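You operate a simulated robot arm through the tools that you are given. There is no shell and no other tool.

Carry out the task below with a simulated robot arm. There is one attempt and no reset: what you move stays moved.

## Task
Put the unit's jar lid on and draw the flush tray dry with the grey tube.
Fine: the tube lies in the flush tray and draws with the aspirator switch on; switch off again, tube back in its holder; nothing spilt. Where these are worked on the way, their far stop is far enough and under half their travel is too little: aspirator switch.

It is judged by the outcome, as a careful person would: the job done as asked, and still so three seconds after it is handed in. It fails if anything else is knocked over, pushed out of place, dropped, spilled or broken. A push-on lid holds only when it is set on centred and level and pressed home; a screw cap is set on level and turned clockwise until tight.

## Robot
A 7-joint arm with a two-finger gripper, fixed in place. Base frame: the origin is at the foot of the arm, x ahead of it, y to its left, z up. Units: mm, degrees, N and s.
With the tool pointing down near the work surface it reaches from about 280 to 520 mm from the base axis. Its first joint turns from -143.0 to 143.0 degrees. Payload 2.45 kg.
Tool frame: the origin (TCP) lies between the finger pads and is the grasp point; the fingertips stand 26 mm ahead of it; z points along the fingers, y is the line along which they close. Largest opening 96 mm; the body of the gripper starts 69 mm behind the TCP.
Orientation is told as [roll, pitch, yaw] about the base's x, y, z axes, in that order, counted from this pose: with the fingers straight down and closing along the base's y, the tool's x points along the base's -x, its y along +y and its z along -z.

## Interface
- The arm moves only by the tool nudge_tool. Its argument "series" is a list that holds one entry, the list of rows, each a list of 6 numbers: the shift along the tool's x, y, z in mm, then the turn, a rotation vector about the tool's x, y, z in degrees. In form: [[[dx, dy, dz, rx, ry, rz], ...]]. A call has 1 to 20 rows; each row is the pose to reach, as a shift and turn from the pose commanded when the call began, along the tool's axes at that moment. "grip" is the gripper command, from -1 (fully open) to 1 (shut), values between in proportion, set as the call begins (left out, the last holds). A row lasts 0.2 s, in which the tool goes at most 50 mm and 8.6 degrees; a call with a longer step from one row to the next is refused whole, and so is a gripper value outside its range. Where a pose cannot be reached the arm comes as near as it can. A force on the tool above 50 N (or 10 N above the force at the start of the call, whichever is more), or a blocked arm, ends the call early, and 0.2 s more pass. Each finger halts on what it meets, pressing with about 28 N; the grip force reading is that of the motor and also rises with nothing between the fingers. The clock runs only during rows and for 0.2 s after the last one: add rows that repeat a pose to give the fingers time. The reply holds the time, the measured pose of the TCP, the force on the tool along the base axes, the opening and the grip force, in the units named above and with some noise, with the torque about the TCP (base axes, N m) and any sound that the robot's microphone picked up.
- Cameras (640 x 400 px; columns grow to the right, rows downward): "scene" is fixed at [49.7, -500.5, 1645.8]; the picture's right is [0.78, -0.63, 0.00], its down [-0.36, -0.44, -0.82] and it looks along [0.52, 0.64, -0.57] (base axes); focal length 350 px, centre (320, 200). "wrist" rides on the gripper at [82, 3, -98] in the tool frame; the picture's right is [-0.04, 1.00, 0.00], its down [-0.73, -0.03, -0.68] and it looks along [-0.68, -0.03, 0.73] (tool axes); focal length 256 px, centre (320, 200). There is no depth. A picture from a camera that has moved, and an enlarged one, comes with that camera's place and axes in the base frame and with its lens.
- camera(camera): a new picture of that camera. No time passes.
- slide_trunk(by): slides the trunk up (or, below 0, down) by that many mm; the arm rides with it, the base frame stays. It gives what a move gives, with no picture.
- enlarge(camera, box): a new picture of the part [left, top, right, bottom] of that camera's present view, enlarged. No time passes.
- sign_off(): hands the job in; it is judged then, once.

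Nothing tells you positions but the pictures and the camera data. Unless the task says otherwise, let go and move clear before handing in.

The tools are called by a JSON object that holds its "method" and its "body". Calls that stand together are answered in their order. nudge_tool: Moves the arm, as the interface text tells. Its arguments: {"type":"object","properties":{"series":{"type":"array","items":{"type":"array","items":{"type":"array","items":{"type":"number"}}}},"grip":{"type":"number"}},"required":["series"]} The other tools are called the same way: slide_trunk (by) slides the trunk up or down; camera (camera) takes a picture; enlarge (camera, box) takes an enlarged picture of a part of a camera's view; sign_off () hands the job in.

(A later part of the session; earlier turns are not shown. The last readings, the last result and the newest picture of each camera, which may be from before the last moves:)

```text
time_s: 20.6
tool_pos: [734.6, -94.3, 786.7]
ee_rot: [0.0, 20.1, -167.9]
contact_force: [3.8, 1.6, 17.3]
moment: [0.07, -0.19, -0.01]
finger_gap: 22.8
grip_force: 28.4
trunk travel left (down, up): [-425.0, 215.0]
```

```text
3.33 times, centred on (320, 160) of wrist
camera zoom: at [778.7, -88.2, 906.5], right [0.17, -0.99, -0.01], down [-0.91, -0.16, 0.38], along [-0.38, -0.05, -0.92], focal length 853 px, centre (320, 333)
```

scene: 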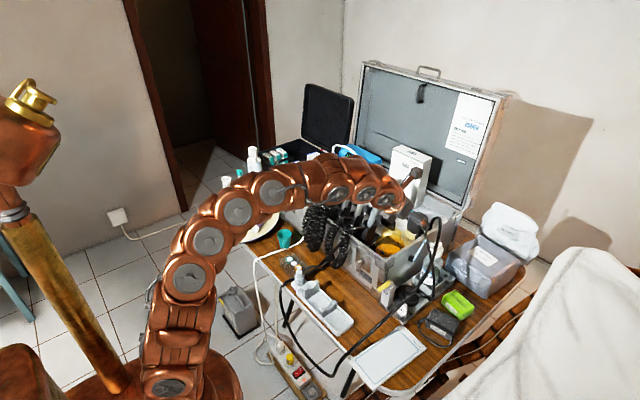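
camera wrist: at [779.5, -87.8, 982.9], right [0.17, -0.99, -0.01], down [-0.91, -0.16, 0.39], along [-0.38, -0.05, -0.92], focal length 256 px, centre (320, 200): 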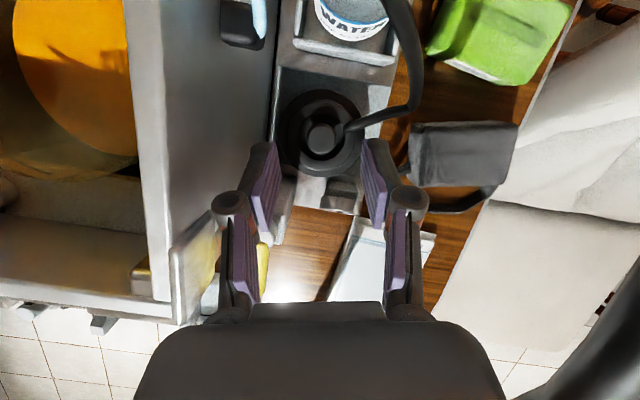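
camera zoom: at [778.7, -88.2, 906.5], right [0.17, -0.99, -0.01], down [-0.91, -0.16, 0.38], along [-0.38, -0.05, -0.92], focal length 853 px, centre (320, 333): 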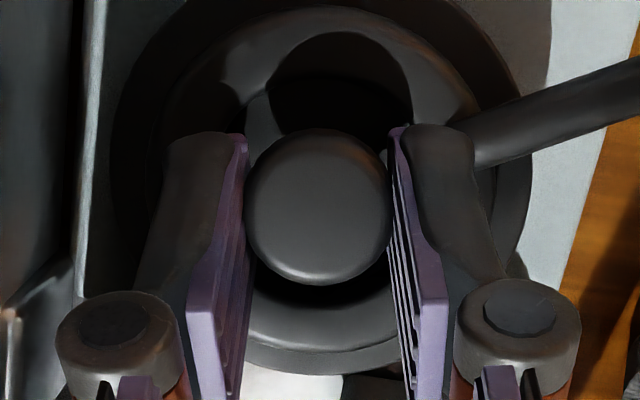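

The knob is gripped (22.8 mm). Lifting gently 10 mm and checking that the lid comes along level.

{"method": "nudge_tool", "body": {"series": [[[0.7, 0, -1.9, 0, 0, 0], [1.7, 0, -4.7, 0, 0, 0], [3.4, 0, -9.4, 0, 0, 0], [3.4, 0, -9.4, 0, 0, 0]]]}}

{"method": "enlarge", "body": {"camera": "wrist", "box": [240, 80, 400, 220]}}

{"method": "enlarge", "body": {"camera": "scene", "box": [385, 255, 425, 305]}}

```text
time_s: 21.6
tool_pos: [734.6, -93.7, 795.6]
ee_rot: [0.1, 19.9, -168.1]
contact_force: [0.0, 0.4, -0.9]
moment: [0.0, 0.04, -0.01]
finger_gap: 22.6
grip_force: 28.2
trunk travel left (down, up): [-425.0, 215.0]
```

```text
2.86 times, centred on (320, 150) of wrist
camera zoom: at [777.8, -87.9, 915.6], right [0.17, -0.99, -0.01], down [-0.91, -0.16, 0.39], along [-0.38, -0.05, -0.92], focal length 731 px, centre (320, 343)
```

zoom: 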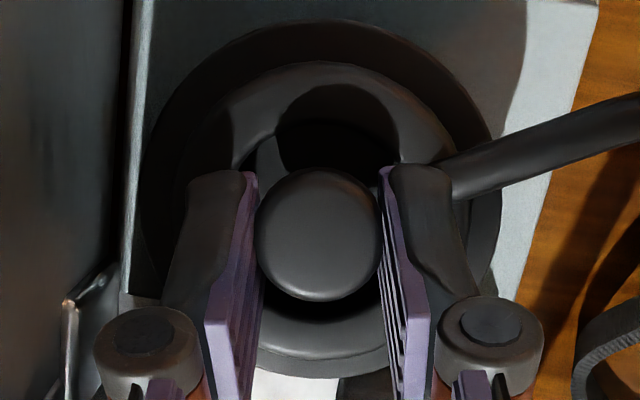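

```text
8.00 times, centred on (405, 280) of scene
camera zoom: at [49.7, -500.5, 1645.8], right [0.78, -0.63, 0.0], down [-0.36, -0.44, -0.82], along [0.52, 0.64, -0.57], focal length 2804 px, centre (-360, -440)
```

zoom: 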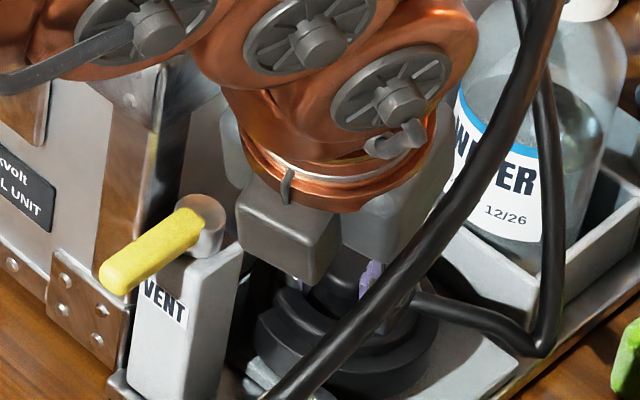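

The knob lifted freely. Lifting another 40 mm to see which parts come with it.

{"method": "nudge_tool", "body": {"series": [[[3.4, 0, -9.4, 0, 0, 0], [6.8, 0, -18.8, 0, 0, 0], [10.3, 0, -28.2, 0, 0, 0], [13.7, 0, -37.6, 0, 0, 0]]]}}

{"method": "enlarge", "body": {"camera": "wrist", "box": [240, 80, 400, 220]}}

{"method": "enlarge", "body": {"camera": "scene", "box": [385, 235, 435, 305]}}

```text
time_s: 22.6
tool_pos: [736.0, -94.9, 836.3]
ee_rot: [0.0, 19.9, -167.9]
contact_force: [-0.2, 0.9, -0.6]
moment: [0.02, 0.04, -0.02]
finger_gap: 22.8
grip_force: 28.2
trunk travel left (down, up): [-425.0, 215.0]
```

```text
2.86 times, centred on (320, 150) of wrist
camera zoom: at [778.6, -87.8, 955.7], right [0.17, -0.99, -0.01], down [-0.91, -0.16, 0.39], along [-0.38, -0.05, -0.92], focal length 731 px, centre (320, 343)
```

zoom: 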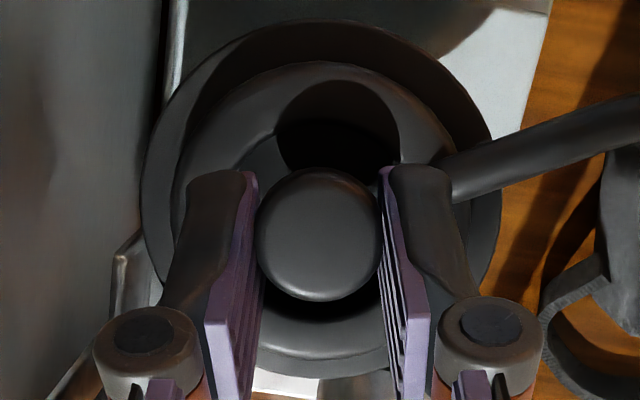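

```text
5.71 times, centred on (410, 270) of scene
camera zoom: at [49.7, -500.5, 1645.8], right [0.78, -0.63, 0.0], down [-0.36, -0.44, -0.82], along [0.52, 0.64, -0.57], focal length 2003 px, centre (-194, -200)
```

zoom: 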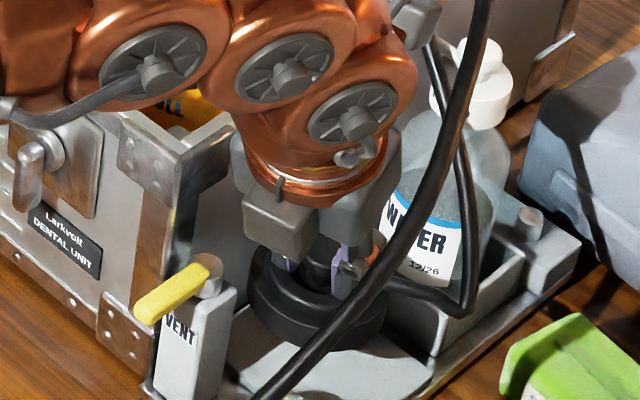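

The whole lid (with its hose) comes up level. I'll raise it the rest of the way using the trunk, so the arm posture keeps clear of the hose and wall.

{"method": "slide_trunk", "body": {"by": 165}}

{"method": "camera", "body": {"camera": "wrist"}}

{"method": "camera", "body": {"camera": "scene"}}

```text
time_s: 24.4
tool_pos: [734.7, -94.2, 1000.7]
ee_rot: [-0.1, 20.0, -168.0]
contact_force: [-0.3, -0.3, -0.9]
moment: [-0.04, -0.02, 0.01]
finger_gap: 22.7
grip_force: 27.7
trunk travel left (down, up): [-590.0, 50.0]
```

```text
taken
camera wrist: at [778.5, -87.5, 1120.4], right [0.17, -0.99, -0.01], down [-0.91, -0.16, 0.39], along [-0.38, -0.05, -0.92], focal length 256 px, centre (320, 200)
```

wrist: 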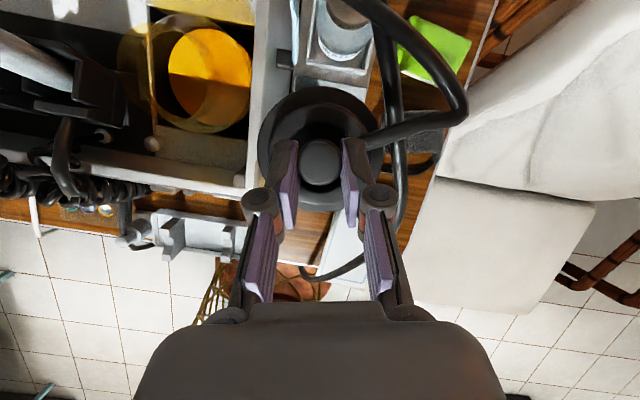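

```text
taken
```

scene: 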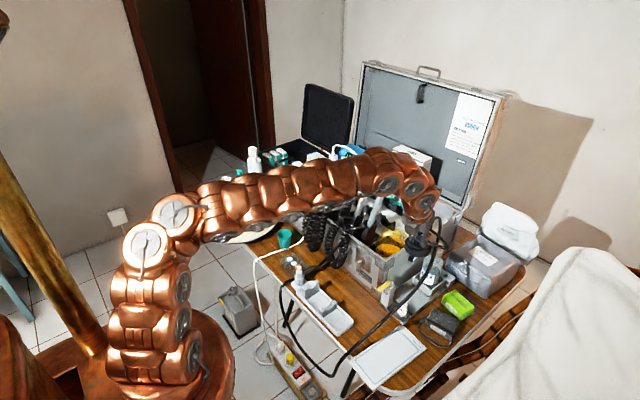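

Lid is up and clear. I'll zoom in on the jar mouth from here to refine its axis.

{"method": "enlarge", "body": {"camera": "wrist", "box": [100, 0, 270, 150]}}

{"method": "enlarge", "body": {"camera": "scene", "box": [360, 180, 450, 300]}}

```text
2.67 times, centred on (185, 75) of wrist
camera zoom: at [778.5, -87.5, 1120.4], right [0.17, -0.99, -0.01], down [-0.91, -0.16, 0.39], along [-0.38, -0.05, -0.92], focal length 683 px, centre (680, 533)
```

zoom: 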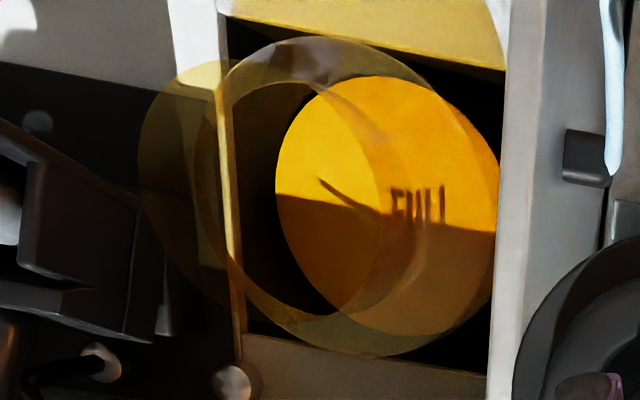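

```text
3.33 times, centred on (405, 240) of scene
camera zoom: at [49.7, -500.5, 1645.8], right [0.78, -0.63, 0.0], down [-0.36, -0.44, -0.82], along [0.52, 0.64, -0.57], focal length 1168 px, centre (37, 67)
```

zoom: 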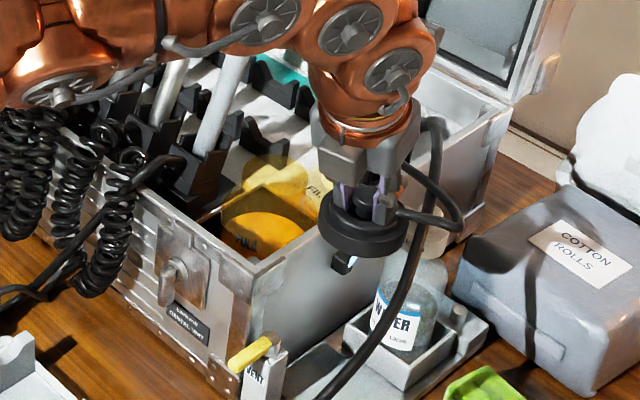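

Jar axis now estimated at (773, 30) with the mouth at z≈910. I'll carry the lid over above the jar, staying high, slowly.

{"method": "nudge_tool", "body": {"series": [[[8.3, -18.9, 3, 0, 0, 0], [16.7, -37.8, 6.1, 0, 0, 0], [25, -56.7, 9.1, 0, 0, 0], [33.3, -75.6, 12.1, 0, 0, 0], [41.7, -94.5, 15.2, 0, 0, 0], [50, -113.4, 18.2, 0, 0, 0], [50, -113.4, 18.2, 0, 0, 0]]]}}

{"method": "camera", "body": {"camera": "wrist"}}

{"method": "enlarge", "body": {"camera": "scene", "box": [360, 180, 450, 300]}}

```text
time_s: 26.0
tool_pos: [763.4, 28.7, 1000.8]
ee_rot: [0.0, 20.0, -168.0]
contact_force: [0.2, -0.4, -0.9]
moment: [0.01, 0.01, 0.0]
finger_gap: 23.0
grip_force: 28.2
trunk travel left (down, up): [-590.0, 50.0]
```

```text
taken
camera wrist: at [807.1, 35.7, 1120.0], right [0.17, -0.99, -0.01], down [-0.91, -0.16, 0.39], along [-0.38, -0.05, -0.92], focal length 256 px, centre (320, 200)
```

wrist: 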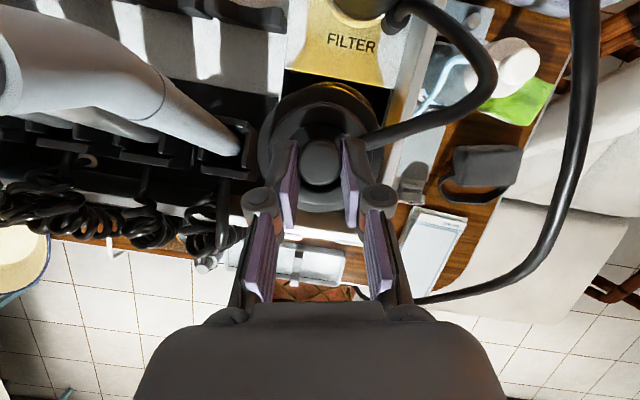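

```text
3.33 times, centred on (405, 240) of scene
camera zoom: at [49.7, -500.5, 1645.8], right [0.78, -0.63, 0.0], down [-0.36, -0.44, -0.82], along [0.52, 0.64, -0.57], focal length 1168 px, centre (37, 67)
```

zoom: 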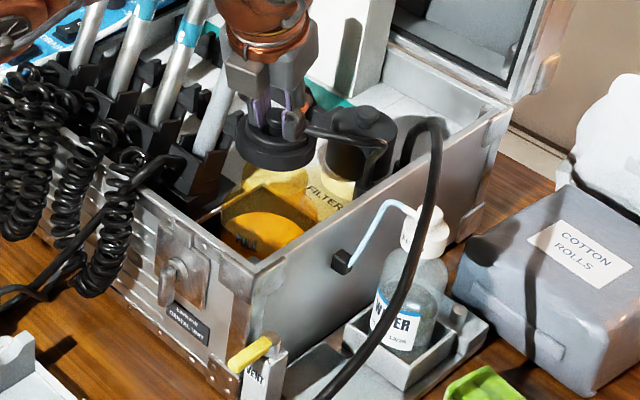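

The lid hovers over the jar. I'll check alignment in zoomed views from both cameras.

{"method": "enlarge", "body": {"camera": "wrist", "box": [240, 60, 400, 220]}}

{"method": "enlarge", "body": {"camera": "scene", "box": [370, 200, 420, 260]}}

```text
2.50 times, centred on (320, 140) of wrist
camera zoom: at [807.1, 35.7, 1120.0], right [0.17, -0.99, -0.01], down [-0.91, -0.16, 0.39], along [-0.38, -0.05, -0.92], focal length 640 px, centre (320, 350)
```

zoom: 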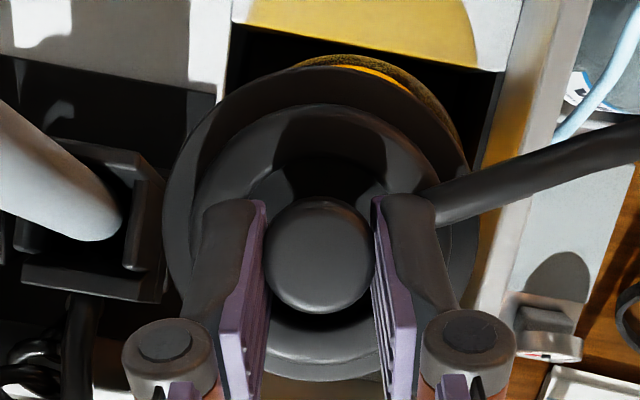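

```text
6.67 times, centred on (395, 230) of scene
camera zoom: at [49.7, -500.5, 1645.8], right [0.78, -0.63, 0.0], down [-0.36, -0.44, -0.82], along [0.52, 0.64, -0.57], focal length 2337 px, centre (-180, 0)
```

zoom: 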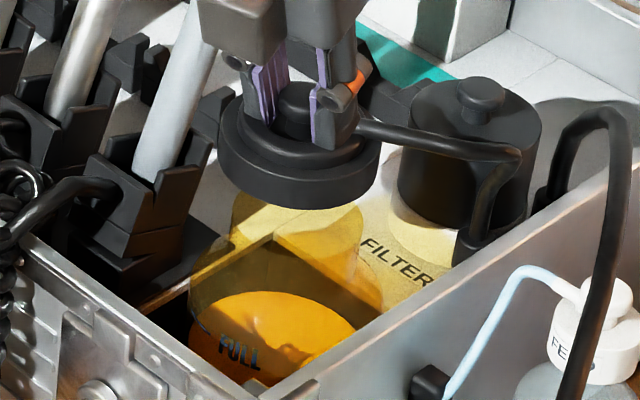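

Nearly aligned. I'll zoom further to measure the residual offset between lid and jar neck.

{"method": "enlarge", "body": {"camera": "scene", "box": [376, 210, 408, 230]}}

{"method": "enlarge", "body": {"camera": "scene", "box": [376, 226, 408, 246]}}

{"method": "enlarge", "body": {"camera": "wrist", "box": [270, 70, 390, 130]}}

```text
16.00 times, centred on (392, 220) of scene
camera zoom: at [49.7, -500.5, 1645.8], right [0.78, -0.63, 0.0], down [-0.36, -0.44, -0.82], along [0.52, 0.64, -0.57], focal length 5608 px, centre (-832, -120)
```

zoom: 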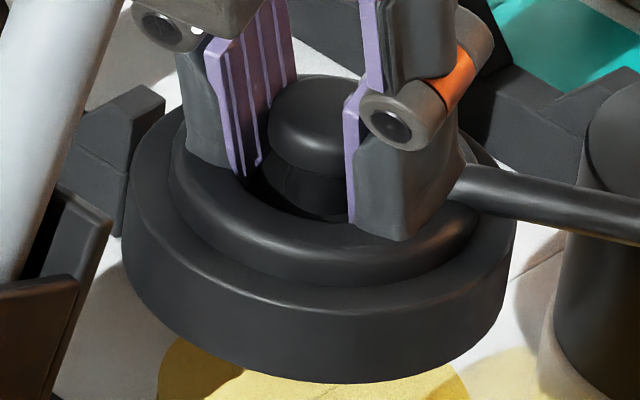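

```text
16.00 times, centred on (392, 236) of scene
camera zoom: at [49.7, -500.5, 1645.8], right [0.78, -0.63, 0.0], down [-0.36, -0.44, -0.82], along [0.52, 0.64, -0.57], focal length 5608 px, centre (-832, -376)
```

zoom: 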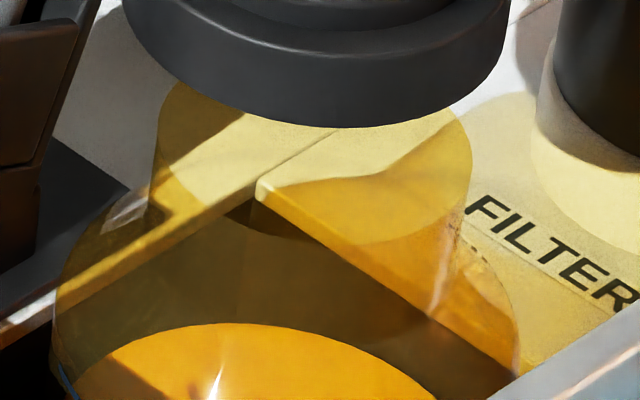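

```text
5.33 times, centred on (330, 100) of wrist
camera zoom: at [807.1, 35.7, 1120.0], right [0.17, -0.99, -0.01], down [-0.91, -0.16, 0.39], along [-0.38, -0.05, -0.92], focal length 1365 px, centre (267, 733)
```

zoom: 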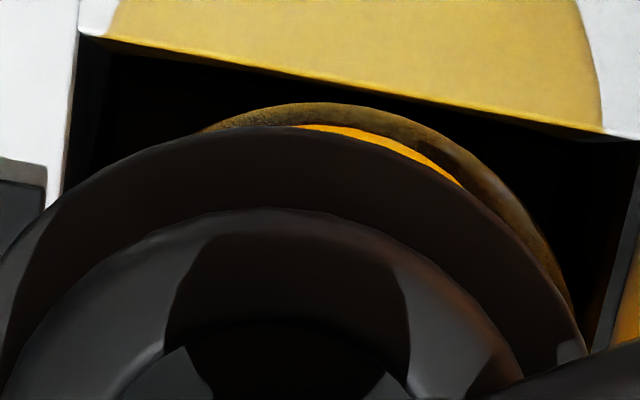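

The lid sits about 6–7 mm too far to +y relative to the jar axis (≈(772.5, 24.5)). I'll correct that and lower 22 mm, stopping just above the mouth.

{"method": "nudge_tool", "body": {"series": [[[-1.3, 6.4, -0.5, 0, 0, 0], [-5, 6.4, 9.8, 0, 0, 0], [-8.8, 6.4, 20.2, 0, 0, 0], [-8.8, 6.4, 20.2, 0, 0, 0]]]}}

{"method": "enlarge", "body": {"camera": "scene", "box": [372, 212, 412, 237]}}

{"method": "enlarge", "body": {"camera": "scene", "box": [372, 226, 412, 251]}}

{"method": "enlarge", "body": {"camera": "wrist", "box": [240, 60, 400, 220]}}

```text
time_s: 27.0
tool_pos: [764.3, 21.1, 978.5]
ee_rot: [-0.1, 20.0, -168.1]
contact_force: [-0.2, 0.2, -0.2]
moment: [0.04, 0.0, -0.01]
finger_gap: 22.6
grip_force: 28.2
trunk travel left (down, up): [-590.0, 50.0]
```

```text
16.00 times, centred on (392, 224) of scene
camera zoom: at [49.7, -500.5, 1645.8], right [0.78, -0.63, 0.0], down [-0.36, -0.44, -0.82], along [0.52, 0.64, -0.57], focal length 5608 px, centre (-832, -192)
```

zoom: 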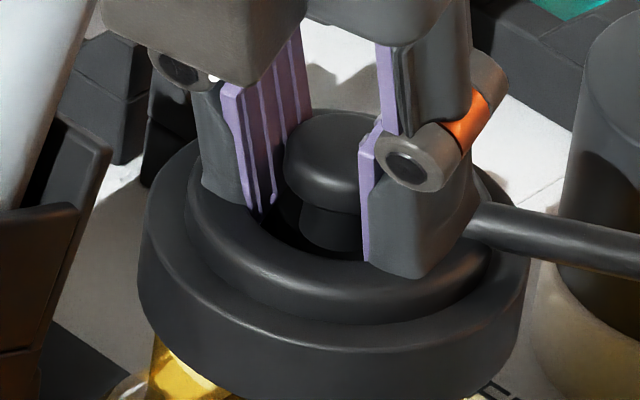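

```text
16.00 times, centred on (392, 238) of scene
camera zoom: at [49.7, -500.5, 1645.8], right [0.78, -0.63, 0.0], down [-0.36, -0.44, -0.82], along [0.52, 0.64, -0.57], focal length 5608 px, centre (-832, -416)
```

zoom: 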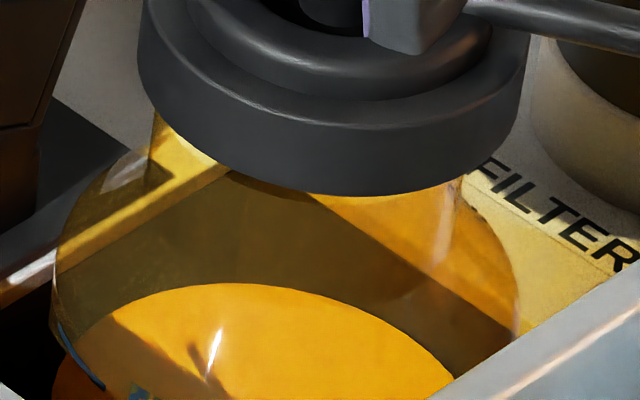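

```text
2.50 times, centred on (320, 140) of wrist
camera zoom: at [806.4, 27.8, 1098.3], right [0.17, -0.99, -0.01], down [-0.91, -0.16, 0.39], along [-0.38, -0.05, -0.92], focal length 640 px, centre (320, 350)
```

zoom: 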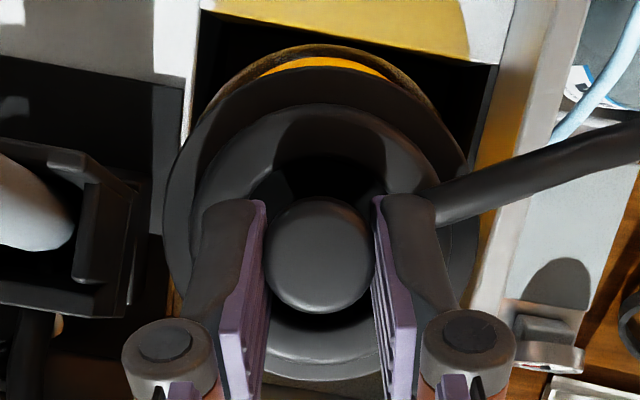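

Over-corrected slightly in one direction by the scene view; I'll measure with finer wrist zooms.

{"method": "enlarge", "body": {"camera": "wrist", "box": [260, 65, 390, 130]}}

{"method": "enlarge", "body": {"camera": "wrist", "box": [250, 70, 390, 220]}}

{"method": "enlarge", "body": {"camera": "scene", "box": [376, 216, 408, 256]}}

```text
4.92 times, centred on (325, 98) of wrist
camera zoom: at [806.4, 27.8, 1098.3], right [0.17, -0.99, -0.01], down [-0.91, -0.16, 0.39], along [-0.38, -0.05, -0.92], focal length 1260 px, centre (295, 705)
```

zoom: 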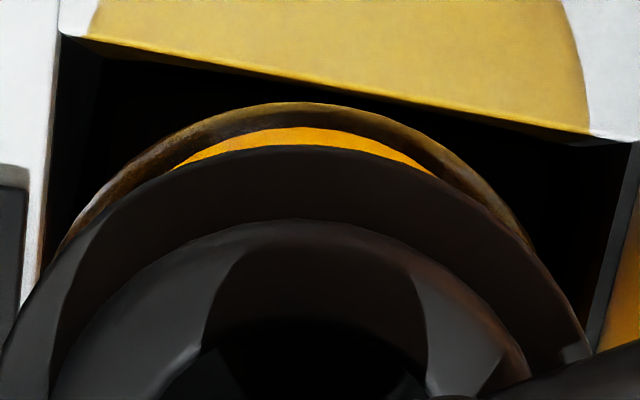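

```text
2.67 times, centred on (320, 145) of wrist
camera zoom: at [806.4, 27.8, 1098.3], right [0.17, -0.99, -0.01], down [-0.91, -0.16, 0.39], along [-0.38, -0.05, -0.92], focal length 683 px, centre (320, 347)
```

zoom: 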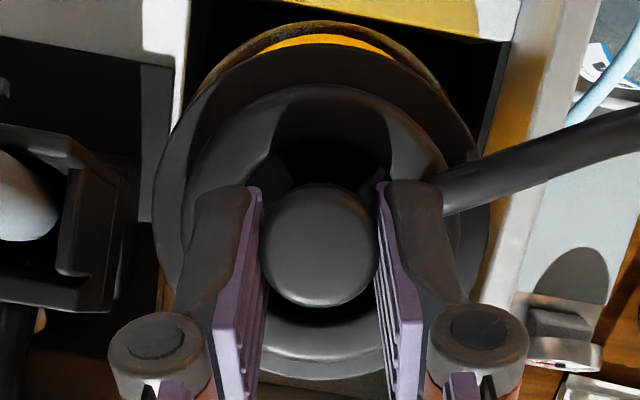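

```text
10.00 times, centred on (392, 236) of scene
camera zoom: at [49.7, -500.5, 1645.8], right [0.78, -0.63, 0.0], down [-0.36, -0.44, -0.82], along [0.52, 0.64, -0.57], focal length 3505 px, centre (-400, -160)
```

zoom: 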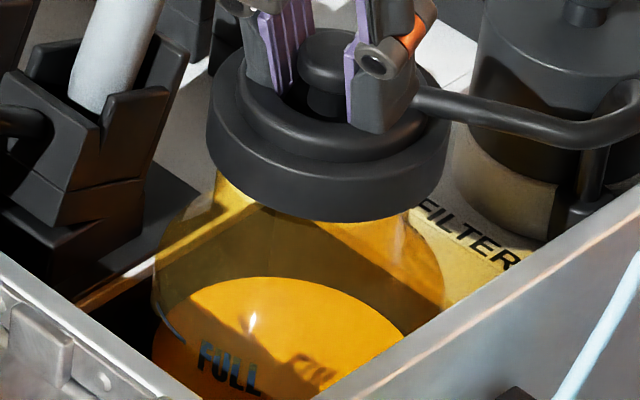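

Both cameras now agree the lid is ~2.5 mm too far in +x and right in y. I'll correct by -2.5 mm in x and re-check.

{"method": "nudge_tool", "body": {"series": [[[-2.3, -0.5, -0.8, 0, 0, 0], [-2.3, -0.5, -0.8, 0, 0, 0]]]}}

{"method": "enlarge", "body": {"camera": "scene", "box": [376, 216, 408, 256]}}

{"method": "enlarge", "body": {"camera": "wrist", "box": [260, 65, 390, 130]}}

```text
time_s: 27.6
tool_pos: [760.5, 21.2, 979.0]
ee_rot: [0.1, 20.0, -167.9]
contact_force: [0.6, 0.1, -0.2]
moment: [-0.02, 0.02, -0.01]
finger_gap: 22.8
grip_force: 28.2
trunk travel left (down, up): [-590.0, 50.0]
```

```text
10.00 times, centred on (392, 236) of scene
camera zoom: at [49.7, -500.5, 1645.8], right [0.78, -0.63, 0.0], down [-0.36, -0.44, -0.82], along [0.52, 0.64, -0.57], focal length 3505 px, centre (-400, -160)
```

zoom: 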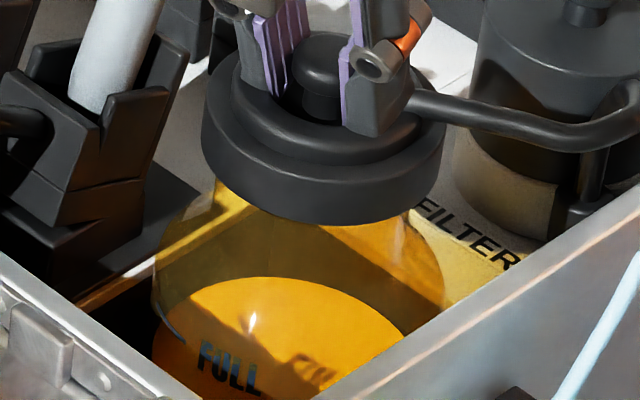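

```text
4.92 times, centred on (325, 98) of wrist
camera zoom: at [804.1, 28.0, 1098.2], right [0.17, -0.99, -0.01], down [-0.91, -0.16, 0.39], along [-0.38, -0.05, -0.92], focal length 1260 px, centre (295, 705)
```

zoom: 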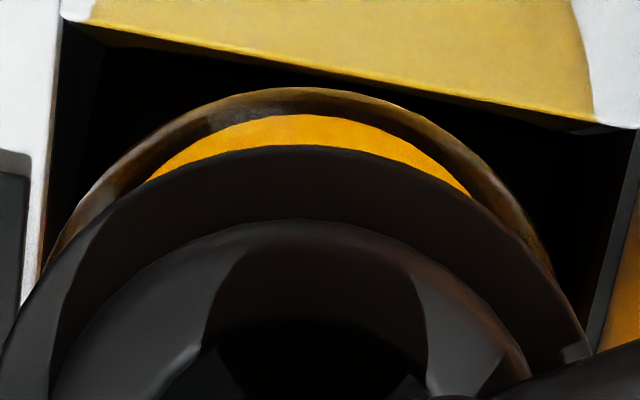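

Offset is now within about 1.5 mm. Applying a last small correction and lowering 5 mm, watching the force.

{"method": "nudge_tool", "body": {"series": [[[-1, -0.7, 1.5, 0, 0, 0], [-2.3, -0.7, 4.5, 0, 0, 0], [-2.3, -0.7, 4.5, 0, 0, 0]]]}}

{"method": "enlarge", "body": {"camera": "scene", "box": [376, 216, 408, 256]}}

```text
time_s: 28.4
tool_pos: [760.4, 21.7, 973.3]
ee_rot: [0.0, 20.0, -168.0]
contact_force: [-0.2, -0.1, -1.5]
moment: [0.01, 0.02, -0.01]
finger_gap: 23.0
grip_force: 27.3
trunk travel left (down, up): [-590.0, 50.0]
```

```text
10.00 times, centred on (392, 236) of scene
camera zoom: at [49.7, -500.5, 1645.8], right [0.78, -0.63, 0.0], down [-0.36, -0.44, -0.82], along [0.52, 0.64, -0.57], focal length 3505 px, centre (-400, -160)
```

zoom: 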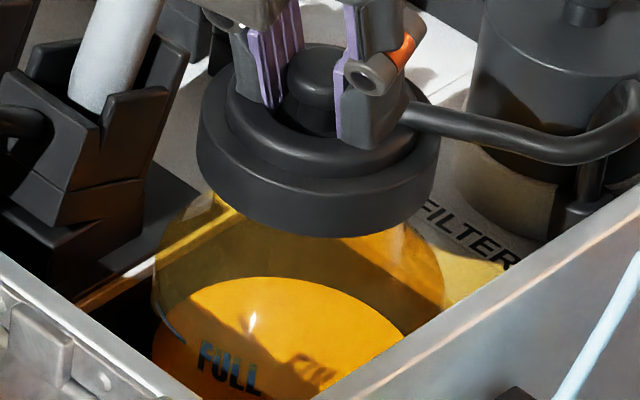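

Alignment looks within a millimetre. Continuing down in small steps.

{"method": "nudge_tool", "body": {"series": [[[-0.7, 0, 1.9, 0, 0, 0], [-1.4, 0, 3.8, 0, 0, 0], [-2, 0, 5.6, 0, 0, 0], [-2, 0, 5.6, 0, 0, 0]]]}}

{"method": "enlarge", "body": {"camera": "scene", "box": [376, 216, 408, 256]}}

```text
time_s: 29.4
tool_pos: [759.7, 22.8, 967.2]
ee_rot: [0.0, 20.0, -168.0]
contact_force: [-0.2, 0.4, -0.8]
moment: [-0.03, -0.03, 0.01]
finger_gap: 22.7
grip_force: 28.4
trunk travel left (down, up): [-590.0, 50.0]
```

```text
10.00 times, centred on (392, 236) of scene
camera zoom: at [49.7, -500.5, 1645.8], right [0.78, -0.63, 0.0], down [-0.36, -0.44, -0.82], along [0.52, 0.64, -0.57], focal length 3505 px, centre (-400, -160)
```

zoom: 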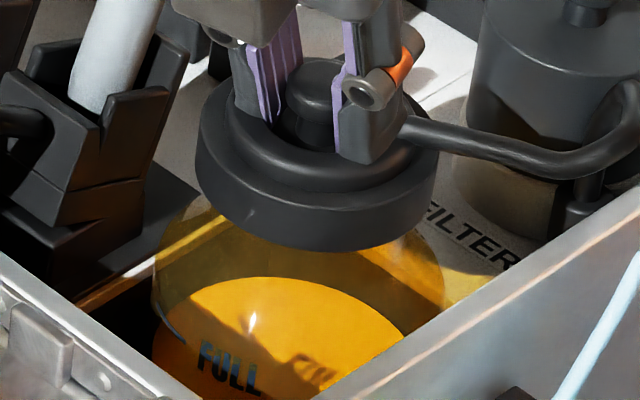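

No contact yet; continuing down.

{"method": "nudge_tool", "body": {"series": [[[-0.9, 0.2, 1.8, 0, 0, 0], [-1.5, 0.2, 3.6, 0, 0, 0], [-2.1, 0.2, 5.3, 0, 0, 0], [-2.1, 0.2, 5.3, 0, 0, 0]]]}}

{"method": "enlarge", "body": {"camera": "scene", "box": [376, 216, 408, 256]}}

```text
time_s: 30.4
tool_pos: [760.7, 22.1, 961.6]
ee_rot: [0.0, 20.0, -168.0]
contact_force: [-0.1, 0.3, -0.6]
moment: [0.0, -0.01, 0.0]
finger_gap: 22.8
grip_force: 28.1
trunk travel left (down, up): [-590.0, 50.0]
```

```text
10.00 times, centred on (392, 236) of scene
camera zoom: at [49.7, -500.5, 1645.8], right [0.78, -0.63, 0.0], down [-0.36, -0.44, -0.82], along [0.52, 0.64, -0.57], focal length 3505 px, centre (-400, -160)
```

zoom: 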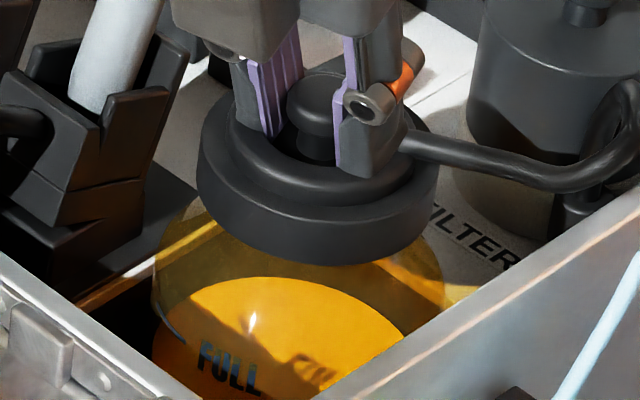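

The skirt appears to be going around the neck with no force. Continuing down until it meets resistance.

{"method": "nudge_tool", "body": {"series": [[[-0.7, 0, 1.9, 0, 0, 0], [-1.4, 0, 3.8, 0, 0, 0], [-2, 0, 5.6, 0, 0, 0], [-2, 0, 5.6, 0, 0, 0]]]}}

{"method": "enlarge", "body": {"camera": "scene", "box": [376, 216, 408, 256]}}

{"method": "enlarge", "body": {"camera": "wrist", "box": [240, 60, 400, 220]}}

```text
time_s: 31.4
tool_pos: [761.8, 22.6, 956.3]
ee_rot: [0.1, 20.2, -168.0]
contact_force: [-1.9, -1.0, 8.9]
moment: [-0.03, 0.08, 0.01]
finger_gap: 22.4
grip_force: 28.1
trunk travel left (down, up): [-590.0, 50.0]
```

```text
10.00 times, centred on (392, 236) of scene
camera zoom: at [49.7, -500.5, 1645.8], right [0.78, -0.63, 0.0], down [-0.36, -0.44, -0.82], along [0.52, 0.64, -0.57], focal length 3505 px, centre (-400, -160)
```

zoom: 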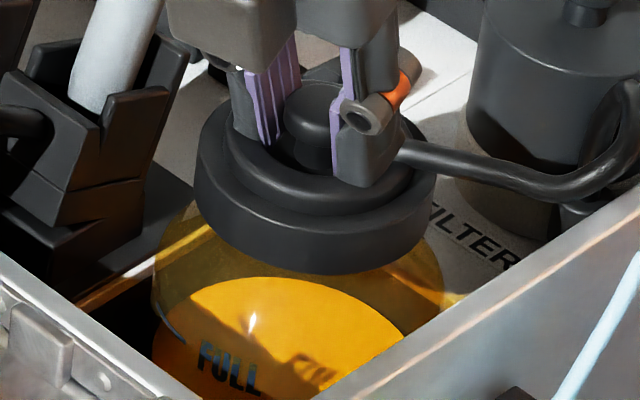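

```text
2.50 times, centred on (320, 140) of wrist
camera zoom: at [804.3, 28.6, 1077.5], right [0.17, -0.99, -0.01], down [-0.91, -0.16, 0.39], along [-0.38, -0.05, -0.92], focal length 640 px, centre (320, 350)
```

zoom: 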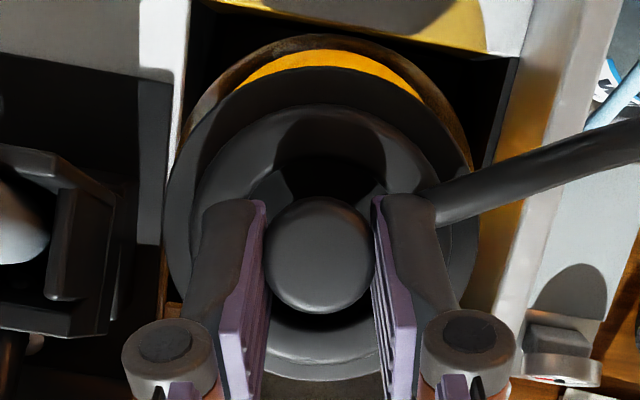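

Resistance of ~9 N appeared: the lid has met the neck. Now pressing it home, in 1.5 mm steps.

{"method": "nudge_tool", "body": {"series": [[[-0.5, 0, 1.4, 0, 0, 0], [-1, 0, 2.8, 0, 0, 0], [-1, 0, 2.8, 0, 0, 0]]]}}

```text
time_s: 32.2
tool_pos: [759.5, 22.8, 956.0]
ee_rot: [0.1, 20.4, -168.0]
contact_force: [6.9, -1.3, 42.1]
moment: [0.09, -0.62, 0.01]
finger_gap: 22.6
grip_force: 28.4
trunk travel left (down, up): [-590.0, 50.0]
```

{"method": "enlarge", "body": {"camera": "scene", "box": [376, 216, 408, 256]}}

{"method": "enlarge", "body": {"camera": "wrist", "box": [240, 60, 400, 220]}}

{"method": "enlarge", "body": {"camera": "scene", "box": [310, 130, 390, 190]}}

```text
10.00 times, centred on (392, 236) of scene
camera zoom: at [49.7, -500.5, 1645.8], right [0.78, -0.63, 0.0], down [-0.36, -0.44, -0.82], along [0.52, 0.64, -0.57], focal length 3505 px, centre (-400, -160)
```

zoom: 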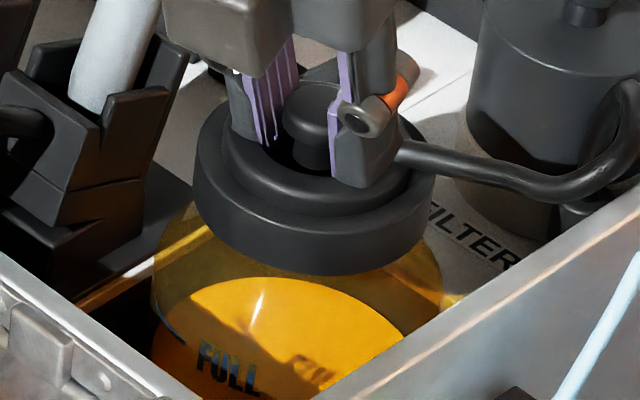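

```text
2.50 times, centred on (320, 140) of wrist
camera zoom: at [802.8, 28.7, 1077.2], right [0.17, -0.99, -0.01], down [-0.91, -0.16, 0.38], along [-0.38, -0.05, -0.92], focal length 640 px, centre (320, 350)
```

zoom: 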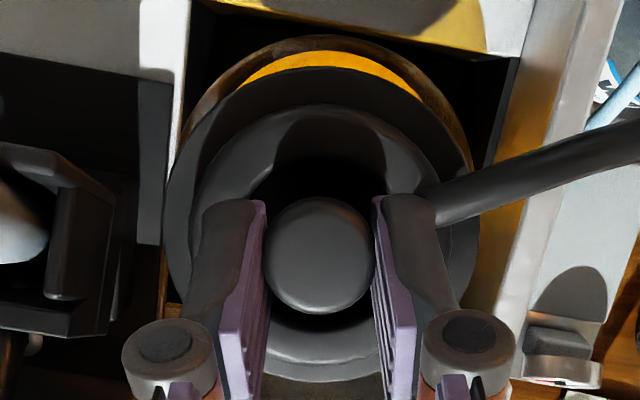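

```text
6.67 times, centred on (350, 160) of scene
camera zoom: at [49.7, -500.5, 1645.8], right [0.78, -0.63, 0.0], down [-0.36, -0.44, -0.82], along [0.52, 0.64, -0.57], focal length 2337 px, centre (120, 467)
```

zoom: 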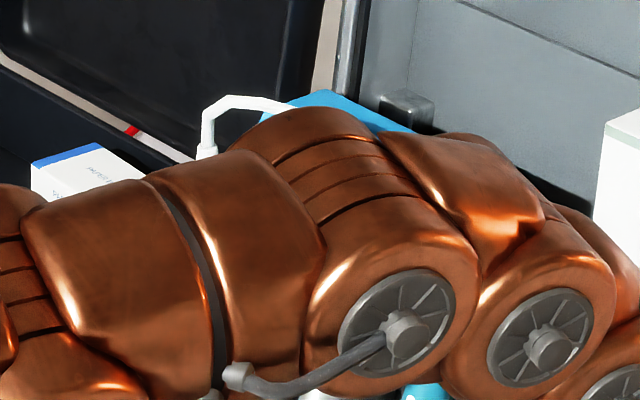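

The lid meets a stop at 42 N with no click heard yet. I'll press a little harder straight down.

{"method": "nudge_tool", "body": {"series": [[[-0.25, 0, 0.65, 0, 0, 0], [-0.25, 0, 0.65, 0, 0, 0]]]}}

```text
time_s: 32.6
tool_pos: [762.6, 22.4, 957.0]
ee_rot: [0.1, 20.7, -167.9]
contact_force: [-3.2, -0.6, 26.1]
moment: [-0.06, 0.61, -0.02]
finger_gap: 22.8
grip_force: 27.1
trunk travel left (down, up): [-590.0, 50.0]
stopped in row 1: the force on the tool passed its limit at 56 N (the readings are from after the stop); the commanded pose is now the measured one
```

Force peaked at 56 N. Let me look at how the lid sits now.

{"method": "enlarge", "body": {"camera": "scene", "box": [376, 216, 408, 256]}}

{"method": "enlarge", "body": {"camera": "scene", "box": [378, 216, 410, 236]}}

{"method": "enlarge", "body": {"camera": "wrist", "box": [240, 60, 400, 220]}}

```text
10.00 times, centred on (392, 236) of scene
camera zoom: at [49.7, -500.5, 1645.8], right [0.78, -0.63, 0.0], down [-0.36, -0.44, -0.82], along [0.52, 0.64, -0.57], focal length 3505 px, centre (-400, -160)
```

zoom: 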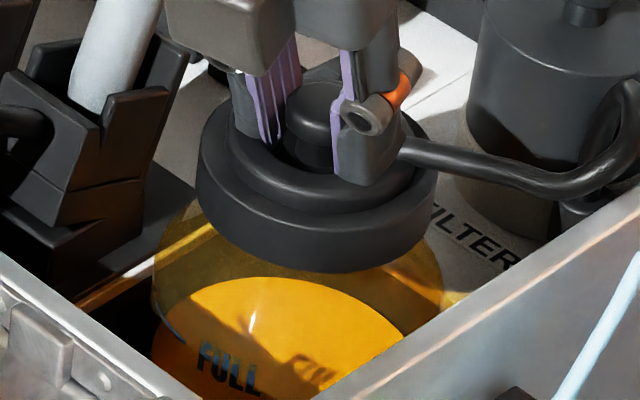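

```text
16.00 times, centred on (394, 226) of scene
camera zoom: at [49.7, -500.5, 1645.8], right [0.78, -0.63, 0.0], down [-0.36, -0.44, -0.82], along [0.52, 0.64, -0.57], focal length 5608 px, centre (-864, -216)
```

zoom: 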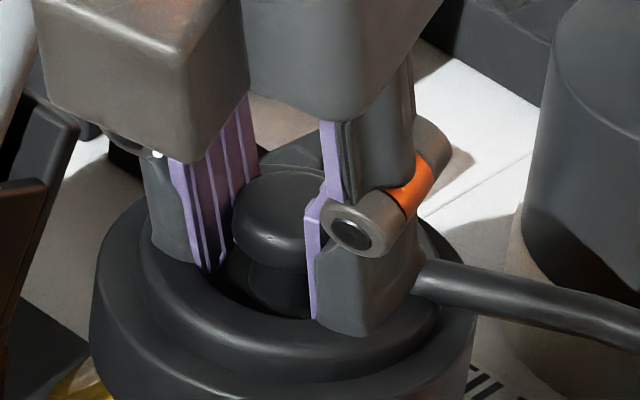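

```text
2.50 times, centred on (320, 140) of wrist
camera zoom: at [803.7, 28.8, 1077.4], right [0.17, -0.99, -0.01], down [-0.91, -0.16, 0.38], along [-0.37, -0.05, -0.93], focal length 640 px, centre (320, 350)
```

zoom: 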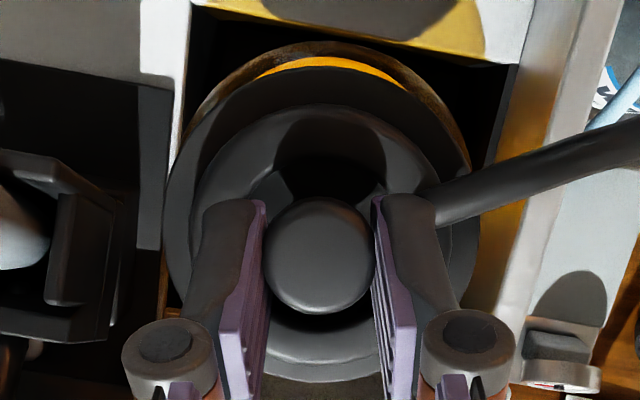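

The skirt overlaps the neck by about 16 mm and it's at a hard stop, so it may already be seated. I'll release the knob, rise, and look at the unit's display for its "JAR LID" warning.

{"method": "nudge_tool", "body": {"series": [[[0, 0, 0, 0, 0, 0], [0, 0, 0, 0, 0, 0], [0, 0, 0, 0, 0, 0], [1.7, 0, -4.7, 0, 0, 0], [5.1, 0, -14.1, 0, 0, 0], [10.3, 0, -28.2, 0, 0, 0], [17.1, 0, -47, 0, 0, 0], [17.1, 0, -47, 0, 0, 0]]], "grip": 0.04}}

{"method": "camera", "body": {"camera": "wrist"}}

{"method": "enlarge", "body": {"camera": "scene", "box": [372, 212, 412, 256]}}

{"method": "camera", "body": {"camera": "scene"}}

```text
time_s: 34.4
tool_pos: [760.1, 19.6, 1005.5]
ee_rot: [0.0, 20.4, -168.0]
contact_force: [-0.1, -0.3, -0.7]
moment: [0.01, 0.0, -0.03]
finger_gap: 46.0
grip_force: 0.0
trunk travel left (down, up): [-590.0, 50.0]
```

```text
taken
camera wrist: at [802.4, 27.2, 1125.6], right [0.17, -0.99, -0.01], down [-0.91, -0.16, 0.38], along [-0.38, -0.05, -0.92], focal length 256 px, centre (320, 200)
```

wrist: 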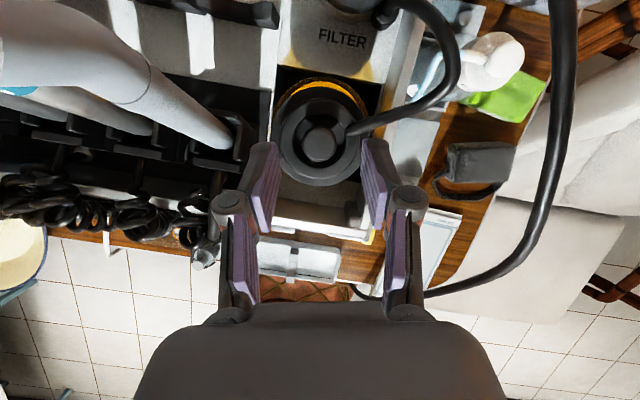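

```text
9.09 times, centred on (392, 234) of scene
camera zoom: at [49.7, -500.5, 1645.8], right [0.78, -0.63, 0.0], down [-0.36, -0.44, -0.82], along [0.52, 0.64, -0.57], focal length 3186 px, centre (-334, -109)
```

zoom: 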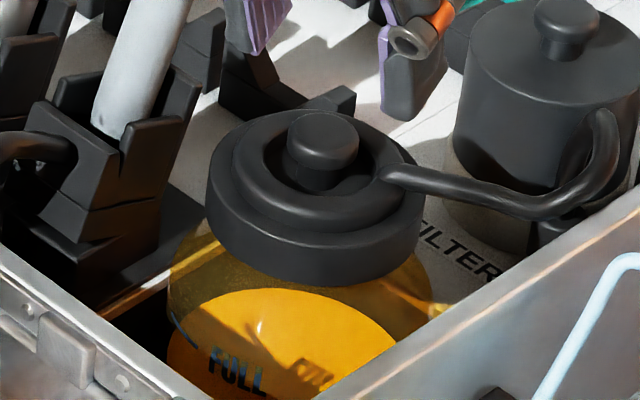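

```text
taken
```

scene: 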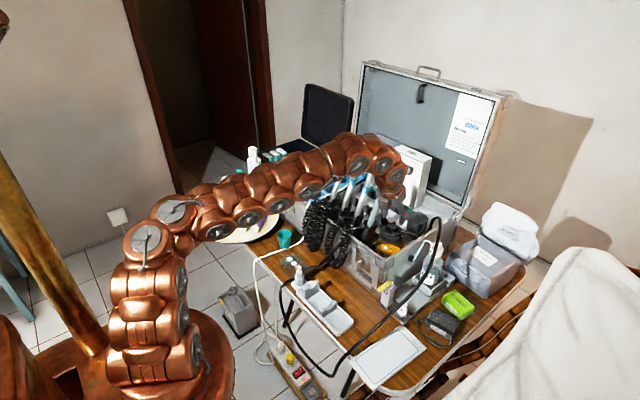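

The lid sits on the jar. I'll check its level closely, and look for the display.

{"method": "enlarge", "body": {"camera": "scene", "box": [374, 220, 414, 245]}}

{"method": "enlarge", "body": {"camera": "wrist", "box": [260, 60, 390, 200]}}

{"method": "enlarge", "body": {"camera": "scene", "box": [320, 130, 400, 190]}}

```text
16.00 times, centred on (394, 232) of scene
camera zoom: at [49.7, -500.5, 1645.8], right [0.78, -0.63, 0.0], down [-0.36, -0.44, -0.82], along [0.52, 0.64, -0.57], focal length 5608 px, centre (-864, -320)
```

zoom: 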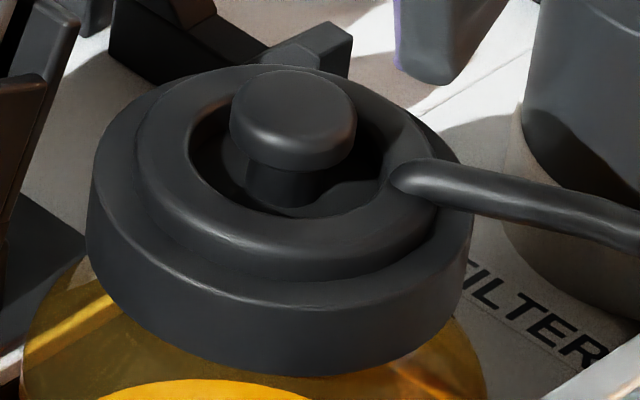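

```text
2.86 times, centred on (325, 130) of wrist
camera zoom: at [802.4, 27.2, 1125.6], right [0.17, -0.99, -0.01], down [-0.91, -0.16, 0.38], along [-0.38, -0.05, -0.92], focal length 731 px, centre (306, 400)
```

zoom: 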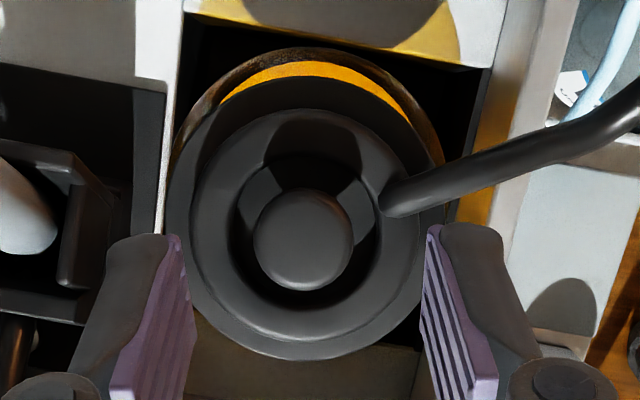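

```text
6.67 times, centred on (360, 160) of scene
camera zoom: at [49.7, -500.5, 1645.8], right [0.78, -0.63, 0.0], down [-0.36, -0.44, -0.82], along [0.52, 0.64, -0.57], focal length 2337 px, centre (53, 467)
```

zoom: 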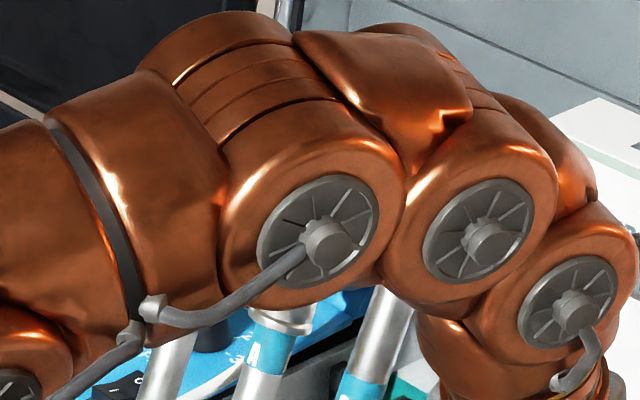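

The lid is level and centred on the neck. I'll rise and move sideways with the camera looking down to read the unit's display.

{"method": "nudge_tool", "body": {"series": [[[13.7, 0, -37.6, 0, 0, 0], [27.4, 0, -75.2, 0, 0, 0], [41, 0, -112.8, 0, 0, 0], [33, -43, -116, 0, 7.5, 0], [25, -86, -119, 0, 15, 0], [16, -128, -122, 0, 22, 0], [8, -171, -125, 0, 23, 0]]]}}

{"method": "camera", "body": {"camera": "wrist"}}

{"method": "camera", "body": {"camera": "scene"}}

```text
time_s: 36.0
tool_pos: [758.2, 150.9, 1197.5]
ee_rot: [1.3, 41.8, -167.2]
contact_force: [-0.3, -1.8, 1.2]
moment: [0.1, 0.08, 0.09]
finger_gap: 46.3
grip_force: 0.1
out of reach, approached as far as the arm can: row 5, 6, 7
trunk travel left (down, up): [-590.0, 50.0]
```

```text
taken
camera wrist: at [754.6, 149.6, 1324.8], right [0.18, -0.98, -0.01], down [-0.98, -0.18, 0.02], along [-0.02, 0.01, -1.0], focal length 256 px, centre (320, 200)
```

wrist: 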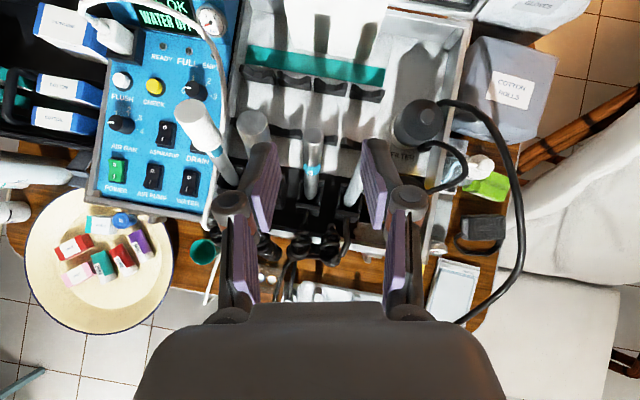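

```text
taken
```

scene: 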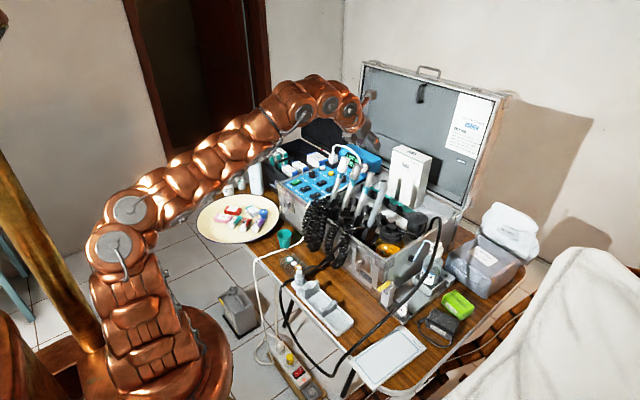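

The display text seems to have changed. Zooming in on it from both cameras.

{"method": "enlarge", "body": {"camera": "scene", "box": [320, 135, 400, 185]}}

{"method": "enlarge", "body": {"camera": "wrist", "box": [80, 0, 240, 220]}}

{"method": "enlarge", "body": {"camera": "scene", "box": [360, 200, 440, 260]}}

```text
8.00 times, centred on (360, 160) of scene
camera zoom: at [49.7, -500.5, 1645.8], right [0.78, -0.63, 0.0], down [-0.36, -0.44, -0.82], along [0.52, 0.64, -0.57], focal length 2804 px, centre (0, 520)
```

zoom: 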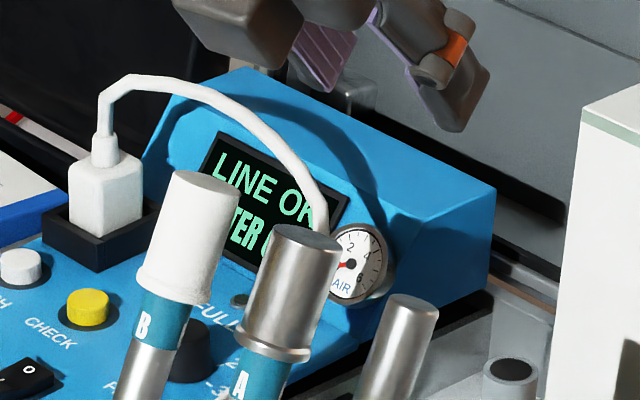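

```text
1.82 times, centred on (160, 110) of wrist
camera zoom: at [754.6, 149.6, 1324.8], right [0.18, -0.98, -0.01], down [-0.98, -0.18, 0.02], along [-0.02, 0.01, -1.0], focal length 465 px, centre (611, 364)
```

zoom: 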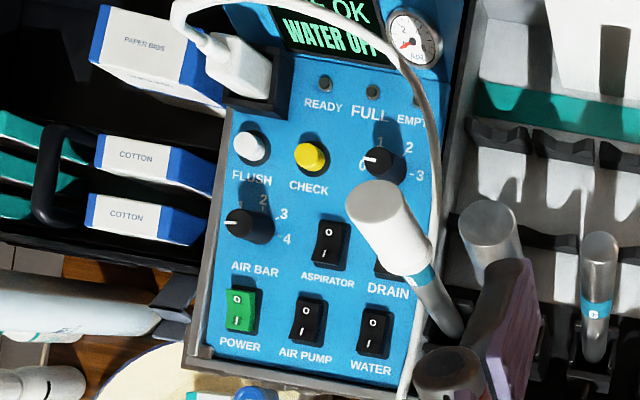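

```text
6.67 times, centred on (400, 230) of scene
camera zoom: at [49.7, -500.5, 1645.8], right [0.78, -0.63, 0.0], down [-0.36, -0.44, -0.82], along [0.52, 0.64, -0.57], focal length 2337 px, centre (-213, 0)
```

zoom: 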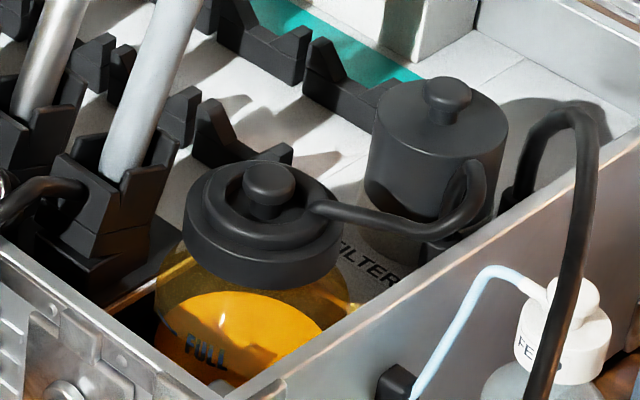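

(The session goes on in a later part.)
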